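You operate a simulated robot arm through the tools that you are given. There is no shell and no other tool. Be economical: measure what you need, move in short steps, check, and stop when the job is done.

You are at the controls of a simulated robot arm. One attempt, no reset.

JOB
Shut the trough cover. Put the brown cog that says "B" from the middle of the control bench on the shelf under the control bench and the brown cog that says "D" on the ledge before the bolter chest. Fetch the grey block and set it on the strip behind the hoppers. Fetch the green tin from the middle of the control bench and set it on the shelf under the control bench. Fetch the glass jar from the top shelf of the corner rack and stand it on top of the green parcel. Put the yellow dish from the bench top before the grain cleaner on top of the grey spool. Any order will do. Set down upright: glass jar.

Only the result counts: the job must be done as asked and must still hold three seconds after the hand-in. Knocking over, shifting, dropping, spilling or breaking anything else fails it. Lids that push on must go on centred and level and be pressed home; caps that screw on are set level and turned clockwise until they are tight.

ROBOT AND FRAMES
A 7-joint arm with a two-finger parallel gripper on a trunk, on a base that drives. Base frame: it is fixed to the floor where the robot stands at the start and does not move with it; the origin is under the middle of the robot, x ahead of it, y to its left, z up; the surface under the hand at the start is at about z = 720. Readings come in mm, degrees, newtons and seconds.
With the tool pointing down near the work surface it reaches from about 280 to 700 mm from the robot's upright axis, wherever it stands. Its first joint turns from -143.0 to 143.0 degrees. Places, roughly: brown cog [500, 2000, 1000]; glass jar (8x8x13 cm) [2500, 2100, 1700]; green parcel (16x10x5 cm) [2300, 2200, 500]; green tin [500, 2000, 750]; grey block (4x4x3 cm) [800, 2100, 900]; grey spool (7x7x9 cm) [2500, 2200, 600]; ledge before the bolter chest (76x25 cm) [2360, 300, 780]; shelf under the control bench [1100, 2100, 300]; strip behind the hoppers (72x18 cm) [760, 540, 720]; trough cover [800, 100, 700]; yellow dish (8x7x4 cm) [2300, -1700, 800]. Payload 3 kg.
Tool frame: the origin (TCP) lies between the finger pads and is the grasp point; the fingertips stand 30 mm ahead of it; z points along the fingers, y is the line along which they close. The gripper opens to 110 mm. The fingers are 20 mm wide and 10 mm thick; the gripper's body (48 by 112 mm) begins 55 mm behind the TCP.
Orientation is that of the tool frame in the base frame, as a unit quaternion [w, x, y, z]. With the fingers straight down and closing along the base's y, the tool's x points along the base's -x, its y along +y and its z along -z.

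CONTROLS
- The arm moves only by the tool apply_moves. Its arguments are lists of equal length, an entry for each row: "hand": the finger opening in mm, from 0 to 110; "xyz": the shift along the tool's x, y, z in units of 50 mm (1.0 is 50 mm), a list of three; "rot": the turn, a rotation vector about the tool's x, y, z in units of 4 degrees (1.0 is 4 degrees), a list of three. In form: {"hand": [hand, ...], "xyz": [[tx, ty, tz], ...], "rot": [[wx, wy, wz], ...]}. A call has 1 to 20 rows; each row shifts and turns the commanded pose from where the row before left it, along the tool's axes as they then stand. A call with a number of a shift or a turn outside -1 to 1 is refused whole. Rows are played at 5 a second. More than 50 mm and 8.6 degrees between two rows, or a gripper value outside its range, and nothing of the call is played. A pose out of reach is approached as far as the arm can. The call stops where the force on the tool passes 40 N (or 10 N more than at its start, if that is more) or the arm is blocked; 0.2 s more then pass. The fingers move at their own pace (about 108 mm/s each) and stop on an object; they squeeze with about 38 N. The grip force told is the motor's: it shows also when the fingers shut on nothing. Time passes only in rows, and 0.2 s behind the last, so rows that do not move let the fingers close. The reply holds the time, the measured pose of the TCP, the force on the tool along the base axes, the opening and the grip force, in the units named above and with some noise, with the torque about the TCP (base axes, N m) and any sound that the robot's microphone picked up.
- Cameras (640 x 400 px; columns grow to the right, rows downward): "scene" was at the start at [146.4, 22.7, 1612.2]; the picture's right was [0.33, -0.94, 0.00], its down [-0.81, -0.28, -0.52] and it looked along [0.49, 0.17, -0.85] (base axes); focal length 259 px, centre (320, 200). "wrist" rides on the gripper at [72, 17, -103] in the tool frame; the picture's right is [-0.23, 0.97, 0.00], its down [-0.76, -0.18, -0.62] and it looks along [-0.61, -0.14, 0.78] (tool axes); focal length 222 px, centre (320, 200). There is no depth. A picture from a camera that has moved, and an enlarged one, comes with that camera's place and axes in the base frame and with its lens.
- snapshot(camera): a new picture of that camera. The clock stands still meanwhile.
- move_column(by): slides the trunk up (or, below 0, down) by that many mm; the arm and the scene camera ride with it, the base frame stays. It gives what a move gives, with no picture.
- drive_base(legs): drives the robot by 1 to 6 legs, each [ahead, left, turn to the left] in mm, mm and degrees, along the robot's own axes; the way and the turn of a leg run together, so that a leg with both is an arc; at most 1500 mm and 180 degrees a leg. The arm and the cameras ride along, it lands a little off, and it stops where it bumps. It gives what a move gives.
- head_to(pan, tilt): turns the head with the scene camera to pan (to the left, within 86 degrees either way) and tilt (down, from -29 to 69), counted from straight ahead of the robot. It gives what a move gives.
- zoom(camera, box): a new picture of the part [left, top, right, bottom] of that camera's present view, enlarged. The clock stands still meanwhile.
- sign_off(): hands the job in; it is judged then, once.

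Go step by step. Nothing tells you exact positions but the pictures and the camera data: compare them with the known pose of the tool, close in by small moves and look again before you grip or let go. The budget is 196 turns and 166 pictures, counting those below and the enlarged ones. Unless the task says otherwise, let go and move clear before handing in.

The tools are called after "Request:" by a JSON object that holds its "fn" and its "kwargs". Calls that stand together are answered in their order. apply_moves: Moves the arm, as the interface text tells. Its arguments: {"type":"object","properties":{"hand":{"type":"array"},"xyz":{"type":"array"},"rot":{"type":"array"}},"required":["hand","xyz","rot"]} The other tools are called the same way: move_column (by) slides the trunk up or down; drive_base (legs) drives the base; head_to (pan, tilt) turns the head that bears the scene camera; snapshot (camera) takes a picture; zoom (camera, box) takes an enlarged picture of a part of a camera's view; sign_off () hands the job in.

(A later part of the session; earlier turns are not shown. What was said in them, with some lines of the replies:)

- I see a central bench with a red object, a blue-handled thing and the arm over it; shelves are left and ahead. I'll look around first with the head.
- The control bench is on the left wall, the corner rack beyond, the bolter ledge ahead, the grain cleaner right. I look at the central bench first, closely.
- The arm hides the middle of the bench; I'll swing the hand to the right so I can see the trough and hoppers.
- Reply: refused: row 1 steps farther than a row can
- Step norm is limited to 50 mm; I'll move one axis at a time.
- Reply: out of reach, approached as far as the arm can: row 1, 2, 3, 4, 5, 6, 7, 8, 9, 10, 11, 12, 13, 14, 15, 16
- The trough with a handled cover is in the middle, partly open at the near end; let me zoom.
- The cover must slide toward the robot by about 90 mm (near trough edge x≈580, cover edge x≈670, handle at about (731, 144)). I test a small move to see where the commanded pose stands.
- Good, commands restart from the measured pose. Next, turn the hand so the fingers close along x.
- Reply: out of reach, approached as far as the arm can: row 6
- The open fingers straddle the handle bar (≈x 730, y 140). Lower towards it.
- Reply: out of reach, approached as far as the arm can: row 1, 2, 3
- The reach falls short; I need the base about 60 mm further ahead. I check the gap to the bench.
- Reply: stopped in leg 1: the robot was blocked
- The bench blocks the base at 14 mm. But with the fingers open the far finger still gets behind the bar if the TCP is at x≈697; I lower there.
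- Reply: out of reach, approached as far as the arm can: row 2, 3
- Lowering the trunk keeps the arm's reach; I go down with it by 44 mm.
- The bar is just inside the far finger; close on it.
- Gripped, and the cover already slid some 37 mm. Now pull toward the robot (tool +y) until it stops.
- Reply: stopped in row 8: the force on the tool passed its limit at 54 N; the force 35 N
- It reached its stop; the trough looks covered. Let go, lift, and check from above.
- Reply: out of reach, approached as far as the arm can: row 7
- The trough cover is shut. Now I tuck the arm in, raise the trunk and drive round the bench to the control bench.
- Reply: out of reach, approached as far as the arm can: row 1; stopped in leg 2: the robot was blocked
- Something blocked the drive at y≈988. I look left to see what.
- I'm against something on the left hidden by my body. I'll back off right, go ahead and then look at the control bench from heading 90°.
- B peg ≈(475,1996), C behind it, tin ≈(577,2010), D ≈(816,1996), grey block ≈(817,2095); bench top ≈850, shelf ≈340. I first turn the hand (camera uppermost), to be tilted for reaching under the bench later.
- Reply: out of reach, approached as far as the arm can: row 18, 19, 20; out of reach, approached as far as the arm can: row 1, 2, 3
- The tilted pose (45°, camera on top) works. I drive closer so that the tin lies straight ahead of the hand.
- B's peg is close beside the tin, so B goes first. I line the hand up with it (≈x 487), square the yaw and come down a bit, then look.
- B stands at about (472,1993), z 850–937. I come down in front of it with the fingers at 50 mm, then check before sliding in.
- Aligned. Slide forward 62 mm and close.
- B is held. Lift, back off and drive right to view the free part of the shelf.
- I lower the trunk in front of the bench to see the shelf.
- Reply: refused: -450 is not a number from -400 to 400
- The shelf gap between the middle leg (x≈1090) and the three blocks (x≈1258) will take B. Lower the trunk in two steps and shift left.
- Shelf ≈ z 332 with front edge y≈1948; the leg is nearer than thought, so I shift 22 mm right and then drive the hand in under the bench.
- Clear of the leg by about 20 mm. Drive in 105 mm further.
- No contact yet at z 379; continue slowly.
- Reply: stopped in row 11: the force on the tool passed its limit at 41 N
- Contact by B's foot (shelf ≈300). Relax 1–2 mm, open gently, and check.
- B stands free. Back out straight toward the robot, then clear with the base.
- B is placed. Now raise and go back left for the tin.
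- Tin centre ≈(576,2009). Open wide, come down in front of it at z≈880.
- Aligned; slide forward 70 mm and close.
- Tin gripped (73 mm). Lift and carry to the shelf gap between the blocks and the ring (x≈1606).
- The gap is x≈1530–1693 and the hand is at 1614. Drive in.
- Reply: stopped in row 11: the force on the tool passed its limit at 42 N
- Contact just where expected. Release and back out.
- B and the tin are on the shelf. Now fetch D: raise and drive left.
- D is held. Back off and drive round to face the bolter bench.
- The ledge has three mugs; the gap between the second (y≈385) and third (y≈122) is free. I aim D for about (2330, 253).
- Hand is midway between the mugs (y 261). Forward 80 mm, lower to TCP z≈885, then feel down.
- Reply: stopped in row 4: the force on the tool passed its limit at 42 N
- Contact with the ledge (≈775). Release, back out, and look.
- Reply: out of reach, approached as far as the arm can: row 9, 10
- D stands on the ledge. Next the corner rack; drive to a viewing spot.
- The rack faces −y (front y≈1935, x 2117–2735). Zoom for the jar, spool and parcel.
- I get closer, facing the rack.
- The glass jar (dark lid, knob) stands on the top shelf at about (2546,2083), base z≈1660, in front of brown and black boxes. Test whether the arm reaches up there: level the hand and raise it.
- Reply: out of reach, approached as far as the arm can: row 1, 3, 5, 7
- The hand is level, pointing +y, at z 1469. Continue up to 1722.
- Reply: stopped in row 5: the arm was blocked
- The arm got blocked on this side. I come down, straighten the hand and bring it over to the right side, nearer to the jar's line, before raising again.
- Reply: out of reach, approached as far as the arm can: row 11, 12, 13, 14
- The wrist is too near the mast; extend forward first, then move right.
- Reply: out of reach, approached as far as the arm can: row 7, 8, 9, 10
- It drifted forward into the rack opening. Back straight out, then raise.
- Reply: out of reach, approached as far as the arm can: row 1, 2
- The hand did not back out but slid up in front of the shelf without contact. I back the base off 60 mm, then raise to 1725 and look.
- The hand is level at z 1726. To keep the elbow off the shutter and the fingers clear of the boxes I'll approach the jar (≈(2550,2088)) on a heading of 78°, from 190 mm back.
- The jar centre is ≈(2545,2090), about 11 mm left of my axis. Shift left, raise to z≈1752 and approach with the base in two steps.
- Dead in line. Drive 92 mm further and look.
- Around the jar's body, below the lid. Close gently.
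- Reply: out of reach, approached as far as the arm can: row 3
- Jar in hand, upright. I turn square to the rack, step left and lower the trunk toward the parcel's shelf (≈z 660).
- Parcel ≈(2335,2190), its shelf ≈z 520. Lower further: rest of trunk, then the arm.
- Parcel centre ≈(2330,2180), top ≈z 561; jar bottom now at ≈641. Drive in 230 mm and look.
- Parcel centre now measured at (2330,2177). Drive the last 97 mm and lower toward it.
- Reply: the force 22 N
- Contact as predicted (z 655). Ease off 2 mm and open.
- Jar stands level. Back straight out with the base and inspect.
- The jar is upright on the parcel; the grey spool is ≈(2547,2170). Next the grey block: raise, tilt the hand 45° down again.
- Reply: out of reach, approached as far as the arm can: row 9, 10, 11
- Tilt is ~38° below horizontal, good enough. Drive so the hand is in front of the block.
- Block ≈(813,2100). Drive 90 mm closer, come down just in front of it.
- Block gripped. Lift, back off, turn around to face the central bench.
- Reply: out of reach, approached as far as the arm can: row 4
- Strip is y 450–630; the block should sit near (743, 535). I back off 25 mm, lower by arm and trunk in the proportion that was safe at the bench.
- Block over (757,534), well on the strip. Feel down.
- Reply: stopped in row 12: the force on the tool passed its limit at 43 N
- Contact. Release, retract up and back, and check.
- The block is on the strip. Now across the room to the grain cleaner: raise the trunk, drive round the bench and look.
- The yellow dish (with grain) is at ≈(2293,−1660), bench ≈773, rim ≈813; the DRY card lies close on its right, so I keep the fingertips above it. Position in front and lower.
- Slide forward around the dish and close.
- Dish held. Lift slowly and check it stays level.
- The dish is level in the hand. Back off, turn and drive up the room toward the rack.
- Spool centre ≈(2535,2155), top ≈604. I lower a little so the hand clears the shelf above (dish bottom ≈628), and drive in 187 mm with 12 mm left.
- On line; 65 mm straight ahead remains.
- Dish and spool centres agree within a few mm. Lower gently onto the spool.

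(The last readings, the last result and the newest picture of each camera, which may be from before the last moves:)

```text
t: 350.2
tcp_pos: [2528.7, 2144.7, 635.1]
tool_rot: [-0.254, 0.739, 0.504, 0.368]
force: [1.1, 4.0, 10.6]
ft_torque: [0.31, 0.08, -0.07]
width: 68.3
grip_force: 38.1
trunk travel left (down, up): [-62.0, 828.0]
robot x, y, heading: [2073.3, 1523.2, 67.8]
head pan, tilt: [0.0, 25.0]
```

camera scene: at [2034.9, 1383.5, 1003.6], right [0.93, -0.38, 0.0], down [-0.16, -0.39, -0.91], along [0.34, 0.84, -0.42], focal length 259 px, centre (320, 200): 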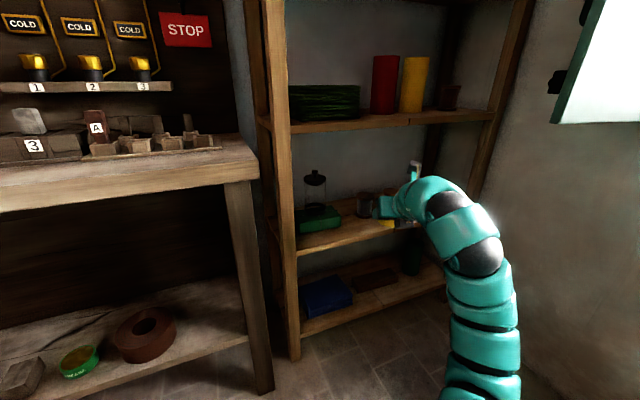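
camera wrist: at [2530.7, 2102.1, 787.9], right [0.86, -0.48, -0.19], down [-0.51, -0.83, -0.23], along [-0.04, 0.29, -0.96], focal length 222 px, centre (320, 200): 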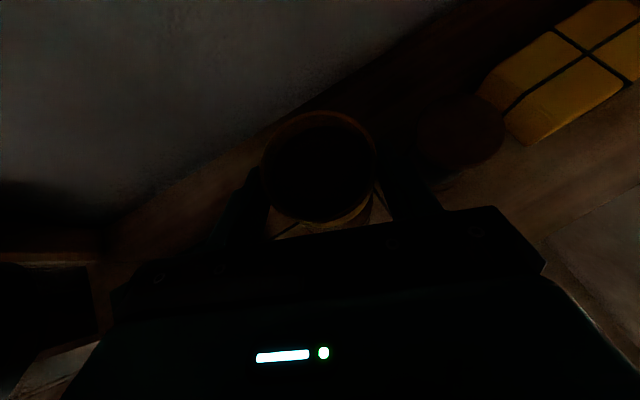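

Light contact (≈11 N). Check the view before letting go.

Request:
{"fn": "zoom", "kwargs": {"camera": "scene", "box": [320, 180, 420, 260]}}

```text
5.00 times, centred on (370, 220) of scene
camera zoom: at [2143.3, 1680.9, 973.1], right [0.93, -0.38, 0.0], down [-0.16, -0.39, -0.91], along [0.34, 0.84, -0.42], focal length 1294 px, centre (70, 100)
```

zoom: 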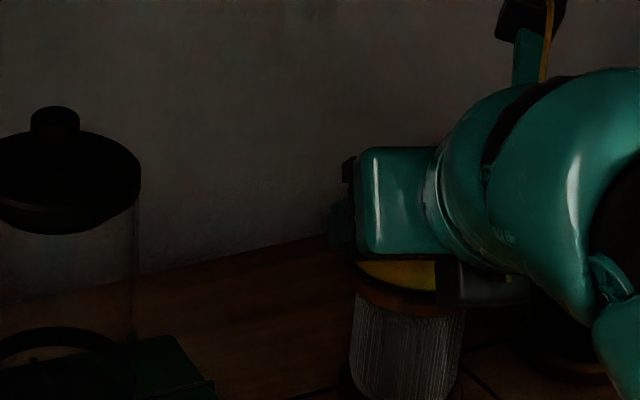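

Centred and seated. Release and withdraw.

Request:
{"fn": "apply_moves", "kwargs": {"hand": [68, 74, 82, 90, 90], "xyz": [[0.015, 0, -0.012], [0, 0, 0], [0, 0, 0], [0, 0, 0], [0, 0, 0]], "rot": [[0, 0, 0], [0, 0, 0], [0, 0, 0], [0, 0, 0], [0, 0, 0]]}}

Request:
{"fn": "drive_base", "kwargs": {"legs": [[-60, 0, 0], [-250, 0, 0]]}}

Request:
{"fn": "zoom", "kwargs": {"camera": "scene", "box": [250, 120, 480, 280]}}

Request:
{"fn": "snapshot", "kwargs": {"camera": "wrist"}}

```text
t: 351.4
tcp_pos: [2529.4, 2145.2, 636.5]
tool_rot: [-0.253, 0.739, 0.505, 0.366]
force: [1.3, 1.2, 0.2]
ft_torque: [0.0, 0.01, -0.02]
width: 90.0
grip_force: 0.0
trunk travel left (down, up): [-62.0, 828.0]
robot x, y, heading: [2074.1, 1523.0, 67.9]
head pan, tilt: [0.0, 25.0]
```

```text
t: 353.8
tcp_pos: [2414.3, 1857.9, 634.8]
tool_rot: [-0.252, 0.741, 0.503, 0.366]
force: [-0.4, -0.3, -0.1]
ft_torque: [-0.03, -0.01, 0.02]
width: 90.0
grip_force: 0.1
trunk travel left (down, up): [-62.0, 828.0]
robot x, y, heading: [1963.4, 1239.3, 67.5]
head pan, tilt: [0.0, 25.0]
```

```text
2.50 times, centred on (365, 200) of scene
camera zoom: at [2027.4, 1396.7, 972.7], right [0.92, -0.38, 0.0], down [-0.16, -0.39, -0.91], along [0.35, 0.84, -0.42], focal length 647 px, centre (208, 200)
```

zoom: 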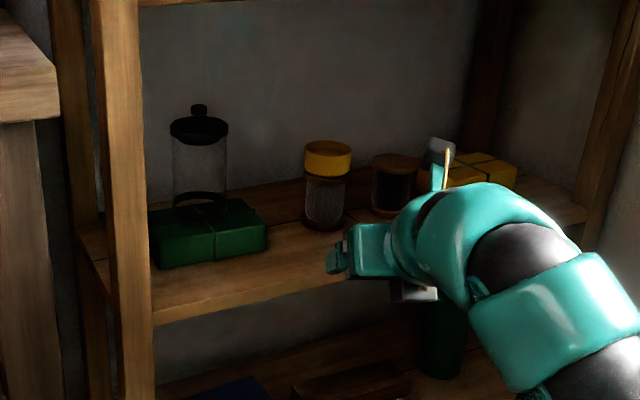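

```text
37 pictures are left
camera wrist: at [2416.6, 1815.0, 755.6], right [0.85, -0.48, -0.19], down [-0.52, -0.82, -0.23], along [-0.04, 0.29, -0.96], focal length 222 px, centre (320, 200)
```

wrist: 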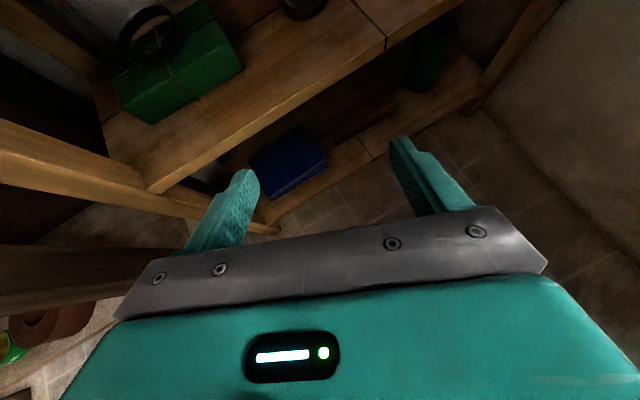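

All items are placed: dish on the spool, jar upright on the parcel, B and the tin on the shelf, D on the ledge, block on the strip, and the cover shut. The hand is clear, so I hand in.

Request:
{"fn": "sign_off", "kwargs": {}}

```text
The job is handed in.
```

The job is handed in, with every item placed as asked. I checked each one in the pictures after letting go:

- **Trough cover:** shut, pulled until it hit its stop.
- **Cog B and green tin:** on the shelf under the control bench.
- **Cog D:** on the ledge before the bolter chest.
- **Grey block:** on the strip behind the hoppers.
- **Glass jar:** upright on the green parcel.
- **Yellow dish:** on the grey spool, level with its grain still in it.

The base bumped the central bench once and something on my left once, both early on. I saw nothing shifted in later views of the bench, but I never saw what it touched on the left.
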